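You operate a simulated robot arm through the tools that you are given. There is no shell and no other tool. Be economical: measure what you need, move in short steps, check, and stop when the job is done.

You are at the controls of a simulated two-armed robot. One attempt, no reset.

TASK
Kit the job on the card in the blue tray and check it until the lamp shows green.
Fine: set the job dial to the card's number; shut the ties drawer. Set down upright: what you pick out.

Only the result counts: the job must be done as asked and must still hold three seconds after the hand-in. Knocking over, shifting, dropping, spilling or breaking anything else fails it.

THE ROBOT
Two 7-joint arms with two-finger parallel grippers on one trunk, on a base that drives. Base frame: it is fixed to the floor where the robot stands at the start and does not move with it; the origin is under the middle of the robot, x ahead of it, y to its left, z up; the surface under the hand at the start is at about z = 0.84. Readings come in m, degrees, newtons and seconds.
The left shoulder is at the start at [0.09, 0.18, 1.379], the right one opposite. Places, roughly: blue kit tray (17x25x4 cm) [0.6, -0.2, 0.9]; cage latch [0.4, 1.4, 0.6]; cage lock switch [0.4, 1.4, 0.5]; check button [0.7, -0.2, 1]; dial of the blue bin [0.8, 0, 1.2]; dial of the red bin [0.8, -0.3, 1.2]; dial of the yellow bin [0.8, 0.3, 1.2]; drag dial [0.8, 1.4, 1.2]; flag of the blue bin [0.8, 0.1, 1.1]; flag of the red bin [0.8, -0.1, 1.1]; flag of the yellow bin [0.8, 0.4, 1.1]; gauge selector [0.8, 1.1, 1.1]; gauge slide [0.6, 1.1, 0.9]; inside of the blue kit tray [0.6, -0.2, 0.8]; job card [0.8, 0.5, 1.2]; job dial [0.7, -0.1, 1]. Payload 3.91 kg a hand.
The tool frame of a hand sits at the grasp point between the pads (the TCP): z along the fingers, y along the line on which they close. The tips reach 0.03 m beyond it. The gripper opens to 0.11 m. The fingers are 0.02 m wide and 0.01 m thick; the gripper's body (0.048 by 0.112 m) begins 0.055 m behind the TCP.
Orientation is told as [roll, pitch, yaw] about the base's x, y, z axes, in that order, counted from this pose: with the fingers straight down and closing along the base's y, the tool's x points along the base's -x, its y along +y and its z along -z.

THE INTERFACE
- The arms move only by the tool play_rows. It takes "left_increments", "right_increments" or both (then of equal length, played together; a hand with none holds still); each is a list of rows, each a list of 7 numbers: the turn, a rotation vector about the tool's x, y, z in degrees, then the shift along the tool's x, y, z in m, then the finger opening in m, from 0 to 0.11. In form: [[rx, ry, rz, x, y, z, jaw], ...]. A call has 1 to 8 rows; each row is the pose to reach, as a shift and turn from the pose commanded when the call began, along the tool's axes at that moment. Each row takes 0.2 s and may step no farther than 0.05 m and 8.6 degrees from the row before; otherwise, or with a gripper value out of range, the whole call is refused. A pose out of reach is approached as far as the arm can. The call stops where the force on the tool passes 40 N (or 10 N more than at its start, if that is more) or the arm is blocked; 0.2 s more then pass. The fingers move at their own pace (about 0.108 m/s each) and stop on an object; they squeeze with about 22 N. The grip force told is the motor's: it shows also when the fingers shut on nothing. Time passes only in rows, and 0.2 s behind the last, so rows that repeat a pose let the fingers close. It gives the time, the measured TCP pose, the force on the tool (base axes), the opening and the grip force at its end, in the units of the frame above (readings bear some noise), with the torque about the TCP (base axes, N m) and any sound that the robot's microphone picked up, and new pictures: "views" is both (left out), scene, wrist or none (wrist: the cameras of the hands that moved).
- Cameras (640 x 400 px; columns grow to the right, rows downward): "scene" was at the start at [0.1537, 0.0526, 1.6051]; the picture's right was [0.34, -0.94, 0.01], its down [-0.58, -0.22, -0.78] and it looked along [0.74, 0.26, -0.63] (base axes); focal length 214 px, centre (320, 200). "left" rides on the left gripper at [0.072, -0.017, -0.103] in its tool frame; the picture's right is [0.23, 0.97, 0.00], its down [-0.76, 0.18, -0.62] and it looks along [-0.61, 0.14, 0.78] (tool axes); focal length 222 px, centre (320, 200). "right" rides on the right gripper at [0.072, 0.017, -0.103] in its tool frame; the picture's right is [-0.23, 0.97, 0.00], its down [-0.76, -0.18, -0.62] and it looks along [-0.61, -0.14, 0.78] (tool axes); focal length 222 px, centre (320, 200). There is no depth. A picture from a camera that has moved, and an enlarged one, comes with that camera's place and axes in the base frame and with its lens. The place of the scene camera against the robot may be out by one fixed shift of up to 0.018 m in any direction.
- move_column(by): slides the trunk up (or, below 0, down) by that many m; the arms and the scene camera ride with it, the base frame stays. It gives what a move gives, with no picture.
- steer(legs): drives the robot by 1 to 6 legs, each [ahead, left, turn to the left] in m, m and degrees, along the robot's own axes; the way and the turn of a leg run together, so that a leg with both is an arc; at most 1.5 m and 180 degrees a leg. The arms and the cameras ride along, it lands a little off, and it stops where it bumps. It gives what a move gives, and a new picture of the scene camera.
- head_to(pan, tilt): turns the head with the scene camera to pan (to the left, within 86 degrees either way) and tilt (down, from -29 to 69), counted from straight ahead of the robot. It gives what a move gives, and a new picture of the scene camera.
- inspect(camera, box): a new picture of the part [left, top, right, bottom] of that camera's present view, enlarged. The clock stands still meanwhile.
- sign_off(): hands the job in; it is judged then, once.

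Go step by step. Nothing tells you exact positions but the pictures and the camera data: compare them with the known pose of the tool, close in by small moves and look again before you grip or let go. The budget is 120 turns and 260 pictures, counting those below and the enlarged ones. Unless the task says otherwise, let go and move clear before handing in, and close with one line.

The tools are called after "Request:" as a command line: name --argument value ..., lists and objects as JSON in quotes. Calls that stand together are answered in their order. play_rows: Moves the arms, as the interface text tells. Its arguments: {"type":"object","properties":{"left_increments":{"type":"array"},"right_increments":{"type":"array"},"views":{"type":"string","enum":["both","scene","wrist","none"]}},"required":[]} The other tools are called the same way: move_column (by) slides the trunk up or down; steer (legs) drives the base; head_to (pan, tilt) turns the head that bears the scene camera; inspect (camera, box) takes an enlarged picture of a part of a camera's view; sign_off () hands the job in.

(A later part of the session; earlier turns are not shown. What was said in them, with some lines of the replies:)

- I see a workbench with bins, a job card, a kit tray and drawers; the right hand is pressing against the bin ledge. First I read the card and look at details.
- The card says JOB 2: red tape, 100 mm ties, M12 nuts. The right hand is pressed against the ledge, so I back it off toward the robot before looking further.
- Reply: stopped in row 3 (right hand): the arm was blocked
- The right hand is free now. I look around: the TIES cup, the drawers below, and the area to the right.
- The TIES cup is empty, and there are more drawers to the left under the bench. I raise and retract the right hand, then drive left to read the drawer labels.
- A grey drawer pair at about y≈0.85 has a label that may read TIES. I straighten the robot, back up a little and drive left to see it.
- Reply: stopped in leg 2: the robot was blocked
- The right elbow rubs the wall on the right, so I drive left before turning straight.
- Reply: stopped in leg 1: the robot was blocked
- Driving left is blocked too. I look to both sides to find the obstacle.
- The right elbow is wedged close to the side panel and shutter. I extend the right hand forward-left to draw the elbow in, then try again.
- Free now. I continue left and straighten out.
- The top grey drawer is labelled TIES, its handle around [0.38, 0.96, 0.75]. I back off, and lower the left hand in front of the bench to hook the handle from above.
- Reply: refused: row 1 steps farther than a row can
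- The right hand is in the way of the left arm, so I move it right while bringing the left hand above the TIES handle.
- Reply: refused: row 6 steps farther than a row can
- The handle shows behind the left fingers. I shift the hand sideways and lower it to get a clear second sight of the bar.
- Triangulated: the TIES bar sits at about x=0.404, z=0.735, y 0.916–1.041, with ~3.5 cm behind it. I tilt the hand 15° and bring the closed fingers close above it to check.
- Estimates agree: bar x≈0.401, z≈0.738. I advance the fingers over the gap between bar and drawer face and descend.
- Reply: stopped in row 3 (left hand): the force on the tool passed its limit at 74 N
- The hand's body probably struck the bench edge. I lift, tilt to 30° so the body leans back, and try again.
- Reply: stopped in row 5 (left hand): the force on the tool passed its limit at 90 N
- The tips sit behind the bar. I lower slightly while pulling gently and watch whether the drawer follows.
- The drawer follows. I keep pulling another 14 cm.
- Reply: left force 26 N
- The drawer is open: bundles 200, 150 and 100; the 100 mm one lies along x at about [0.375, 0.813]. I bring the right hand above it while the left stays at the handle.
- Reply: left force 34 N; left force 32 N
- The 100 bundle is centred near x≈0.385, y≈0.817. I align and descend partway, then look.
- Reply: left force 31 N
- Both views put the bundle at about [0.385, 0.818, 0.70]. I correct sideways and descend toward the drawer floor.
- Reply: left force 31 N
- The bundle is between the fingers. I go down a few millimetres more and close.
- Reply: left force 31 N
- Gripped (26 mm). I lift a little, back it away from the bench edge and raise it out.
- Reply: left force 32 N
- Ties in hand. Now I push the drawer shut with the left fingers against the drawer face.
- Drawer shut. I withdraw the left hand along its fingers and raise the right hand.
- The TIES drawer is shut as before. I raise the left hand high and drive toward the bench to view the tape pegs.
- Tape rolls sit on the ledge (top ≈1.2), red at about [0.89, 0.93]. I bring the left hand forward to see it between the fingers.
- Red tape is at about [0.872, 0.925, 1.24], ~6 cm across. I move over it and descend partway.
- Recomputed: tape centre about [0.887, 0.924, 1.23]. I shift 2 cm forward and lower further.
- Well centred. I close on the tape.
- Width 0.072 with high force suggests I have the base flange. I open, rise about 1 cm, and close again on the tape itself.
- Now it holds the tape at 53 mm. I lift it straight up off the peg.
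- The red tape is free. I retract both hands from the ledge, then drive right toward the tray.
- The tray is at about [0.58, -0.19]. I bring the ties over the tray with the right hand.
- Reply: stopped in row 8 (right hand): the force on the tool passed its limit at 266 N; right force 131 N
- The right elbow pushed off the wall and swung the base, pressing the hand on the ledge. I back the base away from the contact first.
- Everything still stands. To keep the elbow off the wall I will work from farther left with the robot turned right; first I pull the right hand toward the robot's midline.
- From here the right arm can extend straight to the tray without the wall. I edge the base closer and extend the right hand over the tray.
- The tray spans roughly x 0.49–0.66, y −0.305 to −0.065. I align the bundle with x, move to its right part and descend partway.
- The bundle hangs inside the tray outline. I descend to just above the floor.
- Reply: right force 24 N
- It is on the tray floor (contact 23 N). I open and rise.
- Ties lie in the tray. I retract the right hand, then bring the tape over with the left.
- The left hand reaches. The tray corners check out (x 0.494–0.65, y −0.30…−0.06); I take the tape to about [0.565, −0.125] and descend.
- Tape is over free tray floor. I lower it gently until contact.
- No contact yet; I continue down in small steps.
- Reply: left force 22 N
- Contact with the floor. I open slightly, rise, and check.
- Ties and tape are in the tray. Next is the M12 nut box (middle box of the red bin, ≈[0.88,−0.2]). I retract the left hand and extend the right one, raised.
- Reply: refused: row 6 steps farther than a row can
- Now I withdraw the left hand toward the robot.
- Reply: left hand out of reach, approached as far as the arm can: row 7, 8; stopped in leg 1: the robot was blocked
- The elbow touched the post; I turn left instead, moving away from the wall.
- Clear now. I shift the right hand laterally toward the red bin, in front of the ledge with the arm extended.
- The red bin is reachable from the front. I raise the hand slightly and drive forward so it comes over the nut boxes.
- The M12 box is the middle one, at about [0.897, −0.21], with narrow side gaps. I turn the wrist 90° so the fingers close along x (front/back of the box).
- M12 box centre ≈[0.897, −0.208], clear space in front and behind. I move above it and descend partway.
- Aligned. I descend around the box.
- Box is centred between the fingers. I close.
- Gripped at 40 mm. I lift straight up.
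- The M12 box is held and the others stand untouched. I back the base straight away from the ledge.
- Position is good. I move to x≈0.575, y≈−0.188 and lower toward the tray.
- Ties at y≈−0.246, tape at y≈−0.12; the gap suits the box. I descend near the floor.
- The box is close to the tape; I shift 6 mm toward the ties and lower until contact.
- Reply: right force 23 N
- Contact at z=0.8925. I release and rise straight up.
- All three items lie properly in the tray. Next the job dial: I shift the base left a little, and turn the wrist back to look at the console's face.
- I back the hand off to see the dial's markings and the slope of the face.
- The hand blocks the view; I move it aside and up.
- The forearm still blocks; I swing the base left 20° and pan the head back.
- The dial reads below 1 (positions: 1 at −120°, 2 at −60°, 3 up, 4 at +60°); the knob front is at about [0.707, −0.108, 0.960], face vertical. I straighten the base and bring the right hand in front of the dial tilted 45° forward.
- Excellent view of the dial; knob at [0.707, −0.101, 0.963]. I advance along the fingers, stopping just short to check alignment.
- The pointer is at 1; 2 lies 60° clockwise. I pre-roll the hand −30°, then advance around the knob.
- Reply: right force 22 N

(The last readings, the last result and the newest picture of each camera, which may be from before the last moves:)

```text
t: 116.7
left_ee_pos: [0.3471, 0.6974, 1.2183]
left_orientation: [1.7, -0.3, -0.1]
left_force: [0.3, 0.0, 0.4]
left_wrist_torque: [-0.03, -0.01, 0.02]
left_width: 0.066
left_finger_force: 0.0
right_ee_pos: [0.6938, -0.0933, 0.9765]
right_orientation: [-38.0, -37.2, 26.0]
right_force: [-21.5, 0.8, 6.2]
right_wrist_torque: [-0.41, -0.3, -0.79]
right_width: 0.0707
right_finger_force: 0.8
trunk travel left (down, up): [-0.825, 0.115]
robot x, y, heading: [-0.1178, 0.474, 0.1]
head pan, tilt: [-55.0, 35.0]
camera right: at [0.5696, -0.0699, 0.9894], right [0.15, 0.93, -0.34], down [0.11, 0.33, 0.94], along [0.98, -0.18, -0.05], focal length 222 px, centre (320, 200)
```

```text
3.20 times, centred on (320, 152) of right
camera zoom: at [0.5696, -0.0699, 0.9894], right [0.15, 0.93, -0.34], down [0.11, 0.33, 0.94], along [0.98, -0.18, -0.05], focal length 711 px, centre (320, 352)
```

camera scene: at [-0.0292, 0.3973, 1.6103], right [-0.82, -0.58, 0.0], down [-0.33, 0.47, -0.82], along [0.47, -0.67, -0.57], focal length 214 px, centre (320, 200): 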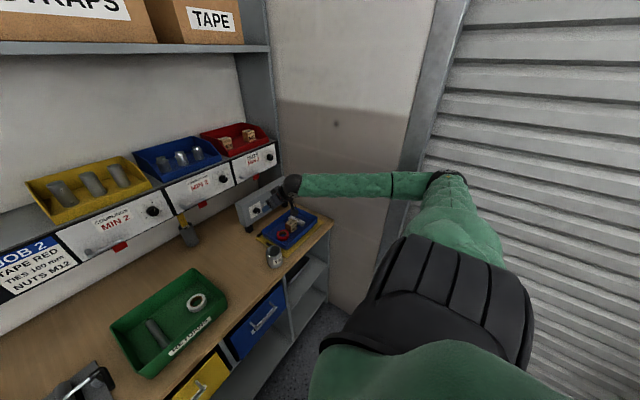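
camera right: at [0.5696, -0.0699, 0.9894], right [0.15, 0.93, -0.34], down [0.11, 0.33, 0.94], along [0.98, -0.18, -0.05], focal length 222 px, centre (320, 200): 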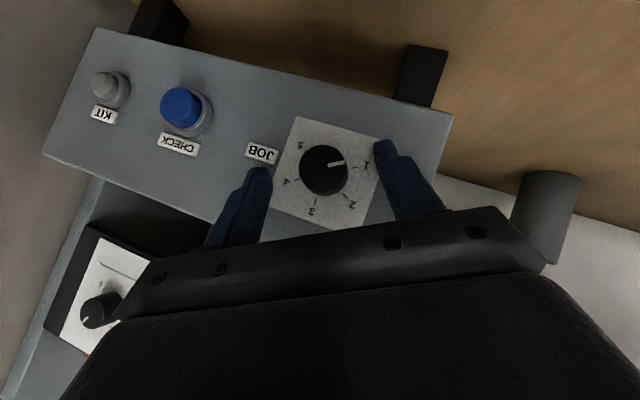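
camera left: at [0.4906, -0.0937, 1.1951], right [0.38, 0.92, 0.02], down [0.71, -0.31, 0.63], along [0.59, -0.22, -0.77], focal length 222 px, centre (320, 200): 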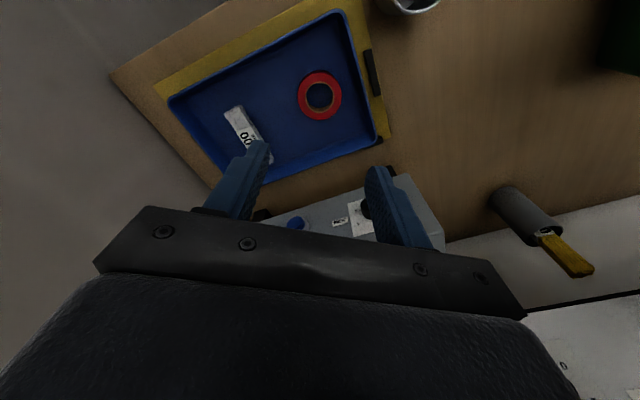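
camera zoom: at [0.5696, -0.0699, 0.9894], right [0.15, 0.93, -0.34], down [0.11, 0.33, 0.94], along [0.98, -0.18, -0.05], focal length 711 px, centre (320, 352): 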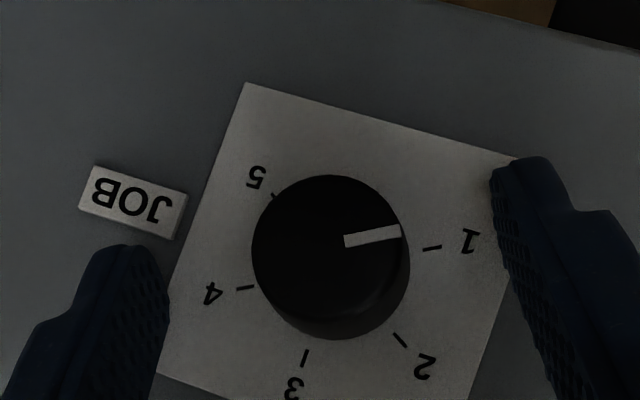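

The tips just touch the face. I retreat 4 mm and close on the knob.

Request:
play_rows --right_increments '[[0, 0, 0, 0.003, 0, -0.003, 0.07], [0, 0, 0, 0.003, 0, -0.003, 0.05], [0, 0, 0, 0.003, 0, -0.003, 0.02], [0, 0, 0, 0.003, 0, -0.003, 0.02]]' --views "wrist"

```text
t: 117.7
left_ee_pos: [0.3485, 0.6977, 1.217]
left_orientation: [1.7, -0.3, 0.0]
left_force: [0.2, -0.3, -0.2]
left_wrist_torque: [-0.04, -0.01, 0.0]
left_width: 0.0659
left_finger_force: 0.0
right_ee_pos: [0.6935, -0.095, 0.9734]
right_orientation: [-37.9, -37.3, 26.0]
right_force: [2.3, 2.3, -0.5]
right_wrist_torque: [0.03, -0.28, 0.21]
right_width: 0.0315
right_finger_force: 45.3
trunk travel left (down, up): [-0.825, 0.115]
robot x, y, heading: [-0.1178, 0.4721, -0.0]
head pan, tilt: [-55.0, 35.0]
camera right: at [0.5686, -0.0699, 0.987], right [0.15, 0.93, -0.34], down [0.11, 0.32, 0.94], along [0.98, -0.18, -0.05], focal length 222 px, centre (320, 200)
```

right: 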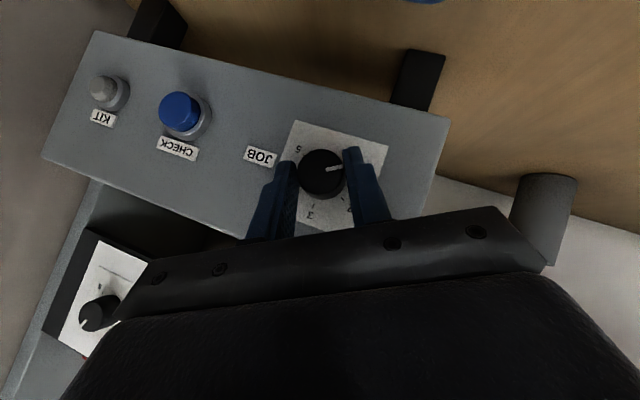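

The knob is gripped (31.5 mm). I rotate 60° clockwise about its axis.

Request:
play_rows --right_increments '[[-5.39, 0, 5.21, 0.0002, -0.0023, 0.0002, 0.02], [-10.79, 0, 10.43, 0.0005, -0.0042, 0.0005, 0.02], [-16.18, 0, 15.64, 0.0011, -0.0063, 0.0011, 0.02], [-21.57, 0, 20.85, 0.0018, -0.0082, 0.0018, 0.02], [-26.96, 0, 26.06, 0.0026, -0.0099, 0.0028, 0.02], [-32.36, 0, 31.28, 0.0036, -0.0114, 0.0038, 0.02], [-37.75, 0, 36.49, 0.0049, -0.0128, 0.005, 0.02], [-43.14, 0, 41.7, 0.0061, -0.0139, 0.0063, 0.02]]' --views "wrist"

Request:
inspect --camera "right" --box '[220, 90, 420, 215]'

```text
t: 119.5
left_ee_pos: [0.3492, 0.6989, 1.2167]
left_orientation: [1.8, -0.2, 0.1]
left_force: [-0.1, 0.6, 0.4]
left_wrist_torque: [0.01, -0.03, 0.03]
left_width: 0.0661
left_finger_force: 0.0
right_ee_pos: [0.6931, -0.1074, 0.9733]
right_orientation: [39.7, -36.7, -25.6]
right_force: [16.3, 12.6, 5.6]
right_wrist_torque: [0.19, -1.0, -0.16]
right_width: 0.0312
right_finger_force: 45.4
trunk travel left (down, up): [-0.825, 0.115]
robot x, y, heading: [-0.1148, 0.4728, 0.5]
head pan, tilt: [-55.0, 35.0]
camera right: at [0.5689, -0.1072, 1.0033], right [0.15, 0.76, 0.63], down [0.12, -0.65, 0.75], along [0.98, -0.04, -0.19], focal length 222 px, centre (320, 200)
```

right: 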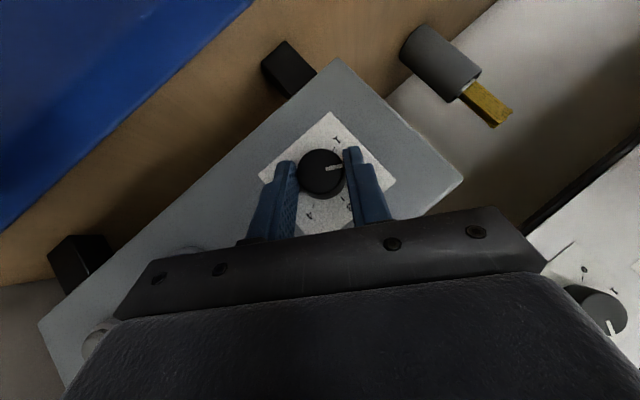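

```text
3.20 times, centred on (320, 152) of right
camera zoom: at [0.5689, -0.1072, 1.0033], right [0.15, 0.76, 0.63], down [0.12, -0.65, 0.75], along [0.98, -0.04, -0.19], focal length 711 px, centre (320, 352)
```

zoom: 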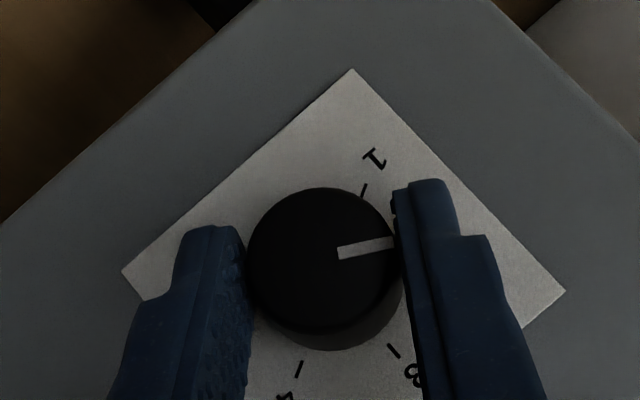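

The knob followed. I open, back off along the fingers, and check the pointer.

Request:
play_rows --right_increments '[[0, 0, 0, 0, 0, 0, 0.05], [0, 0, 0, 0, 0, 0, 0.07], [0, 0, 0, 0.003, 0, -0.02, 0.07], [0, 0, 0, 0.003, 0, -0.06, 0.07]]' --views "wrist"

Request:
inspect --camera "right" --box '[220, 90, 420, 215]'

```text
t: 120.5
left_ee_pos: [0.3452, 0.6992, 1.219]
left_orientation: [1.8, -0.4, 0.1]
left_force: [-0.4, 0.6, -0.4]
left_wrist_torque: [0.01, -0.07, 0.04]
left_width: 0.0662
left_finger_force: 0.0
right_ee_pos: [0.6468, -0.1277, 1.0088]
right_orientation: [39.6, -36.6, -25.5]
right_force: [0.2, 0.0, 0.6]
right_wrist_torque: [-0.05, 0.03, -0.02]
right_width: 0.0698
right_finger_force: 0.0
trunk travel left (down, up): [-0.825, 0.115]
robot x, y, heading: [-0.1163, 0.4713, 0.2]
head pan, tilt: [-55.0, 35.0]
camera right: at [0.5232, -0.1281, 1.0382], right [0.15, 0.76, 0.63], down [0.12, -0.65, 0.75], along [0.98, -0.04, -0.19], focal length 222 px, centre (320, 200)
```

right: 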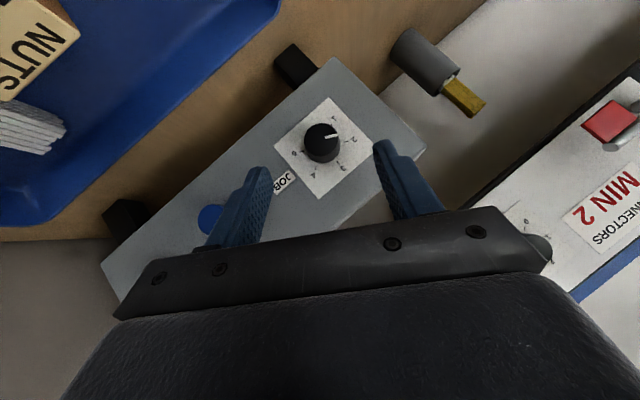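

```text
3.20 times, centred on (320, 152) of right
camera zoom: at [0.5232, -0.1281, 1.0382], right [0.15, 0.76, 0.63], down [0.12, -0.65, 0.75], along [0.98, -0.04, -0.19], focal length 711 px, centre (320, 352)
```

zoom: 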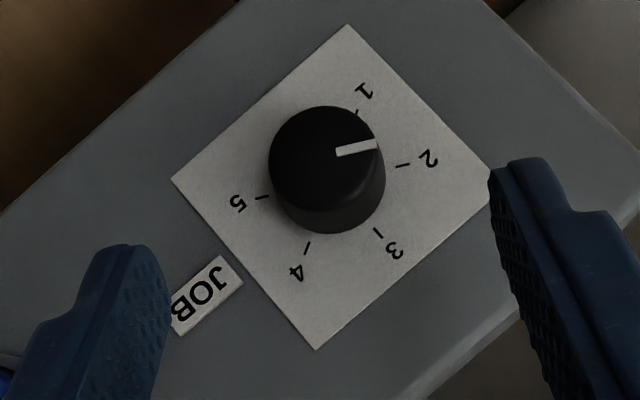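

The dial points exactly at 2. Now I level the hand, close the fingers and line up in front of the CHECK button (≈[0.70, −0.224, 0.954]).

Request:
play_rows --right_increments '[[5.39, 0, -5.21, -0.003, -0.025, -0.01, 0.0], [10.78, 0, -10.42, -0.006, -0.05, -0.0147, 0.0], [16.2, 0, -15.65, -0.009, -0.075, -0.0147, 0.0], [21.57, 0, -20.85, -0.0115, -0.1001, -0.0147, 0.0], [21.57, 0, -20.85, -0.0115, -0.1001, -0.0147, 0.0]]' --views "both"

```text
t: 121.7
left_ee_pos: [0.3476, 0.6985, 1.2174]
left_orientation: [1.6, -0.3, -0.1]
left_force: [-0.5, -0.3, 0.0]
left_wrist_torque: [0.02, 0.04, -0.01]
left_width: 0.066
left_finger_force: 0.0
right_ee_pos: [0.6467, -0.2281, 0.9718]
right_orientation: [1.0, -43.9, 0.0]
right_force: [-0.7, -0.2, 0.3]
right_wrist_torque: [-0.01, -0.04, 0.02]
right_width: 0.0
right_finger_force: 22.2
trunk travel left (down, up): [-0.825, 0.115]
robot x, y, heading: [-0.1185, 0.4719, 0.1]
head pan, tilt: [-55.0, 35.0]
camera scene: at [-0.0297, 0.3989, 1.6104], right [-0.82, -0.58, 0.0], down [-0.33, 0.47, -0.82], along [0.47, -0.67, -0.57], focal length 214 px, centre (320, 200)
camera right: at [0.5228, -0.2139, 0.9974], right [0.15, 0.97, 0.17], down [0.12, -0.19, 0.98], along [0.98, -0.13, -0.14], focal length 222 px, centre (320, 200)
```

scene: 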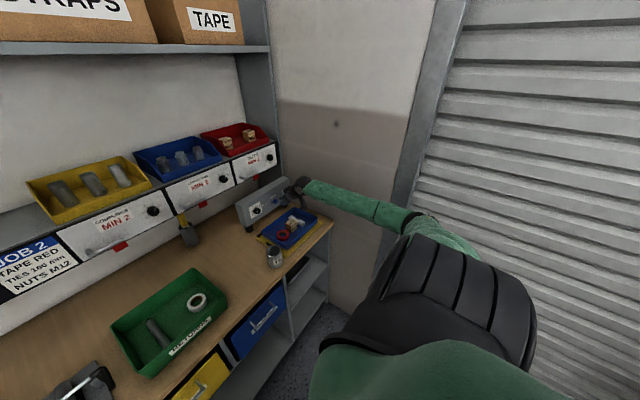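
right: 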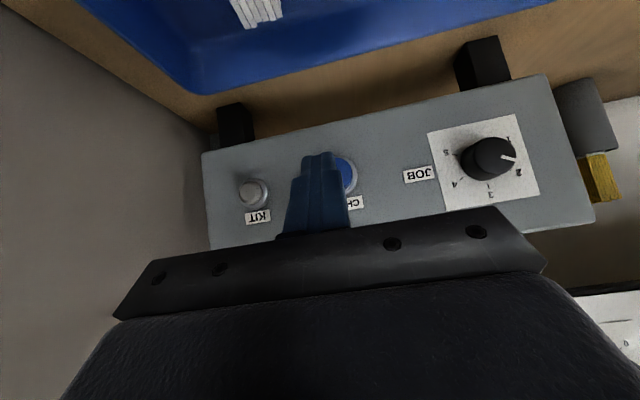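

The button centre is 5 mm to the left of the fingertips. I correct and press gently in +x.

Request:
play_rows --right_increments '[[0, 0, 0, -0.0108, 0.005, 0.0104, 0.0], [0, 0, 0, -0.018, 0.005, 0.0174, 0.0], [0, 0, 0, -0.023, 0.005, 0.0222, 0.0], [0, 0, 0, -0.027, 0.005, 0.0261, 0.0]]' --views "wrist"

```text
t: 122.7
left_ee_pos: [0.3473, 0.6972, 1.2177]
left_orientation: [1.7, -0.3, 0.1]
left_force: [-0.6, -0.4, 0.2]
left_wrist_torque: [0.01, -0.04, 0.03]
left_width: 0.0659
left_finger_force: 0.1
right_ee_pos: [0.6824, -0.2227, 0.9717]
right_orientation: [1.0, -43.9, -0.1]
right_force: [-11.9, 2.4, -0.5]
right_wrist_torque: [-0.1, 0.21, 0.05]
right_width: 0.0
right_finger_force: 22.1
trunk travel left (down, up): [-0.825, 0.115]
robot x, y, heading: [-0.1182, 0.4747, 0.0]
head pan, tilt: [-55.0, 35.0]
heard: click
camera right: at [0.5592, -0.208, 0.9977], right [0.15, 0.97, 0.17], down [0.12, -0.19, 0.97], along [0.98, -0.13, -0.14], focal length 222 px, centre (320, 200)
```

right: 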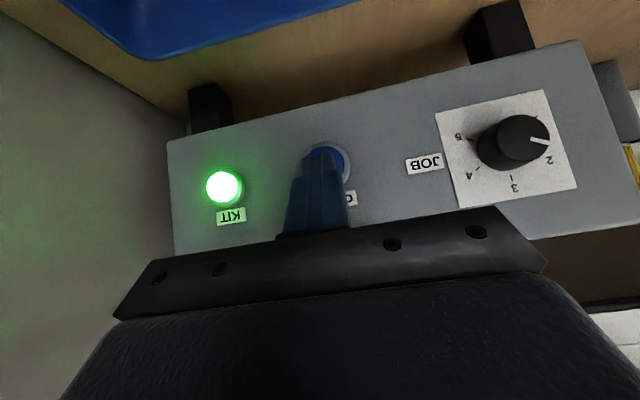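

The lamp is green. I back off carefully and verify it stays green and nothing else has moved.

Request:
play_rows --right_increments '[[0, 0, 0, 0.015, 0, -0.0145, 0.0], [0, 0, 0, 0.04, 0.01, -0.04, 0.0], [0, 0, 0, 0.06, 0.04, -0.075, 0.0], [0, 0, 0, 0.07, 0.08, -0.1, 0.0], [0, 0, 0, 0.08, 0.12, -0.12, 0.0], [0, 0, 0, 0.09, 0.16, -0.13, 0.0], [0, 0, 0, 0.1, 0.2, -0.14, 0.0]]' --views "both"

Request:
inspect --camera "scene" --box '[220, 160, 340, 280]'

```text
refused: row 3 steps farther than a row can; nothing moved
```

```text
3.33 times, centred on (280, 220) of scene
camera zoom: at [-0.0317, 0.3987, 1.6105], right [-0.82, -0.57, 0.0], down [-0.33, 0.47, -0.82], along [0.47, -0.67, -0.57], focal length 715 px, centre (453, 133)
```

zoom: 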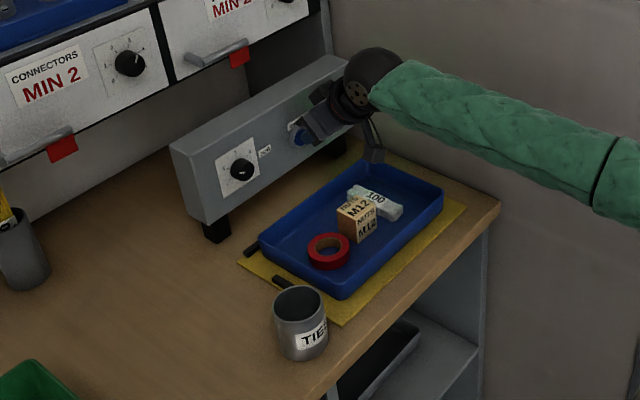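

Request:
play_rows --right_increments '[[0, 0, 0, 0.01, 0, -0.01, 0.0], [0, 0, 0, 0.01, 0, -0.05, 0.0], [0, 0, 0, 0.01, 0, -0.095, 0.0], [0, 0, 0, 0.01, 0.02, -0.135, 0.0], [0, 0, 0, 0.01, 0.06, -0.16, 0.0], [0, 0, 0, 0.01, 0.105, -0.17, 0.0], [0, 0, 0, 0.02, 0.15, -0.18, 0.0]]' --views "both"

Request:
inspect --camera "scene" --box '[180, 110, 340, 280]'

Request:
head_to --pan 35 --tilt 40

```text
t: 124.2
left_ee_pos: [0.3468, 0.6984, 1.2182]
left_orientation: [1.6, -0.3, -0.1]
left_force: [0.4, 0.2, 0.0]
left_wrist_torque: [0.0, 0.01, 0.03]
left_width: 0.0659
left_finger_force: 0.1
right_ee_pos: [0.5448, -0.0747, 1.0911]
right_orientation: [0.9, -44.0, 0.1]
right_force: [0.3, -0.2, 0.5]
right_wrist_torque: [-0.02, -0.01, -0.02]
right_width: 0.0001
right_finger_force: 21.8
trunk travel left (down, up): [-0.825, 0.115]
robot x, y, heading: [-0.1181, 0.4745, 0.2]
head pan, tilt: [-55.0, 35.0]
camera scene: at [-0.0306, 0.3992, 1.6106], right [-0.82, -0.57, 0.0], down [-0.33, 0.47, -0.82], along [0.47, -0.67, -0.57], focal length 214 px, centre (320, 200)
camera right: at [0.4207, -0.0608, 1.1162], right [0.15, 0.97, 0.17], down [0.12, -0.19, 0.97], along [0.98, -0.13, -0.14], focal length 222 px, centre (320, 200)
```

scene: 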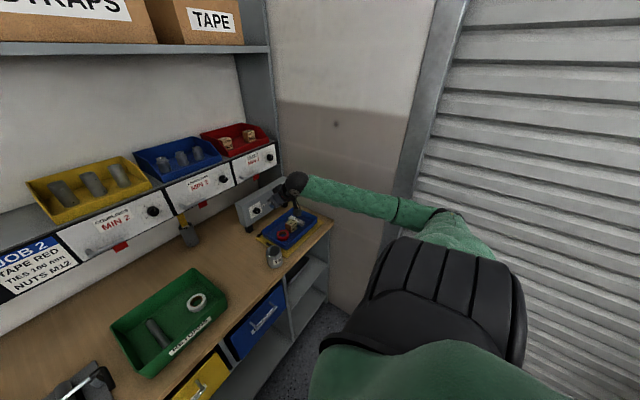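
right: 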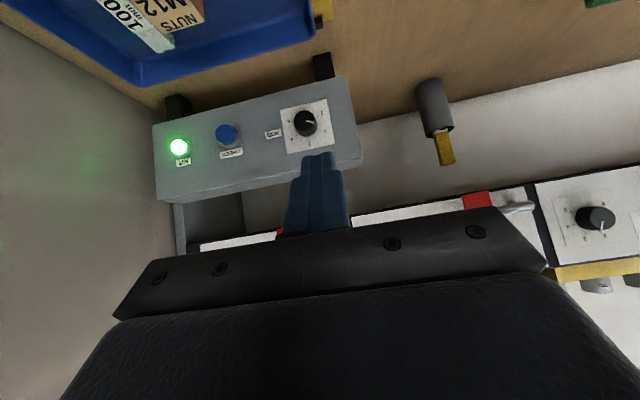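

```text
2.35 times, centred on (260, 195) of scene
camera zoom: at [-0.0306, 0.3992, 1.6106], right [-0.82, -0.57, 0.0], down [-0.33, 0.47, -0.82], along [0.47, -0.67, -0.57], focal length 505 px, centre (461, 212)
```

zoom: 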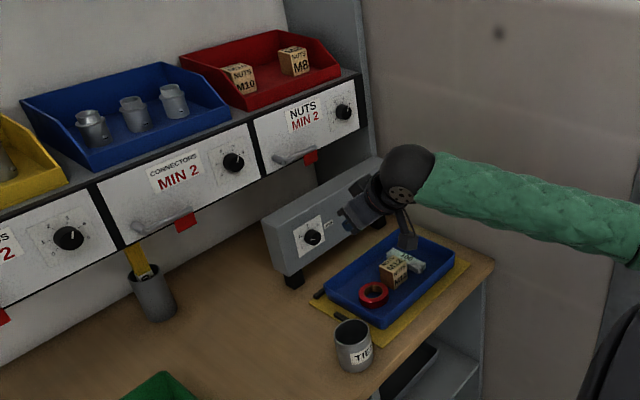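

```text
t: 125.9
left_ee_pos: [0.3462, 0.6984, 1.2181]
left_orientation: [1.6, -0.3, -0.1]
left_force: [0.7, 0.9, 0.9]
left_wrist_torque: [0.02, 0.01, 0.0]
left_width: 0.066
left_finger_force: 0.1
right_ee_pos: [0.5455, -0.0764, 1.0897]
right_orientation: [1.1, -44.0, 0.0]
right_force: [0.0, 0.5, -1.1]
right_wrist_torque: [0.0, -0.01, 0.02]
right_width: 0.0
right_finger_force: 21.6
trunk travel left (down, up): [-0.825, 0.115]
robot x, y, heading: [-0.1158, 0.472, 0.1]
head pan, tilt: [35.0, 40.0]
camera scene: at [-0.0112, 0.5194, 1.6029], right [0.57, -0.82, 0.0], down [-0.53, -0.37, -0.77], along [0.63, 0.44, -0.64], focal length 214 px, centre (320, 200)
```

scene: 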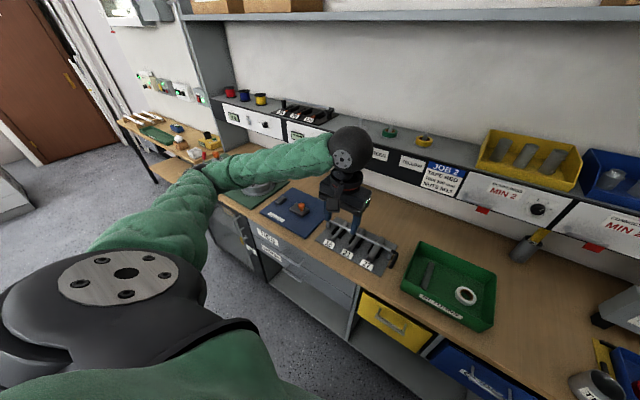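

The lamp stays green with dial at 2, the TIES drawer is shut, the three items are upright in the blue tray, and both hands are clear. I hand in.

Request:
sign_off

```text
The job is handed in.
```

Job 2 is kitted and handed in. The red tape, the 100 mm ties and the M12 nuts are upright in the blue tray, the dial is at 2, the ties drawer is shut and the lamp is green. Twice early in the run, and twice later, the right arm touched the side wall or post. One of those contacts drove the hand hard into the shelf front (266 N). In the views since, everything there still stood in place.
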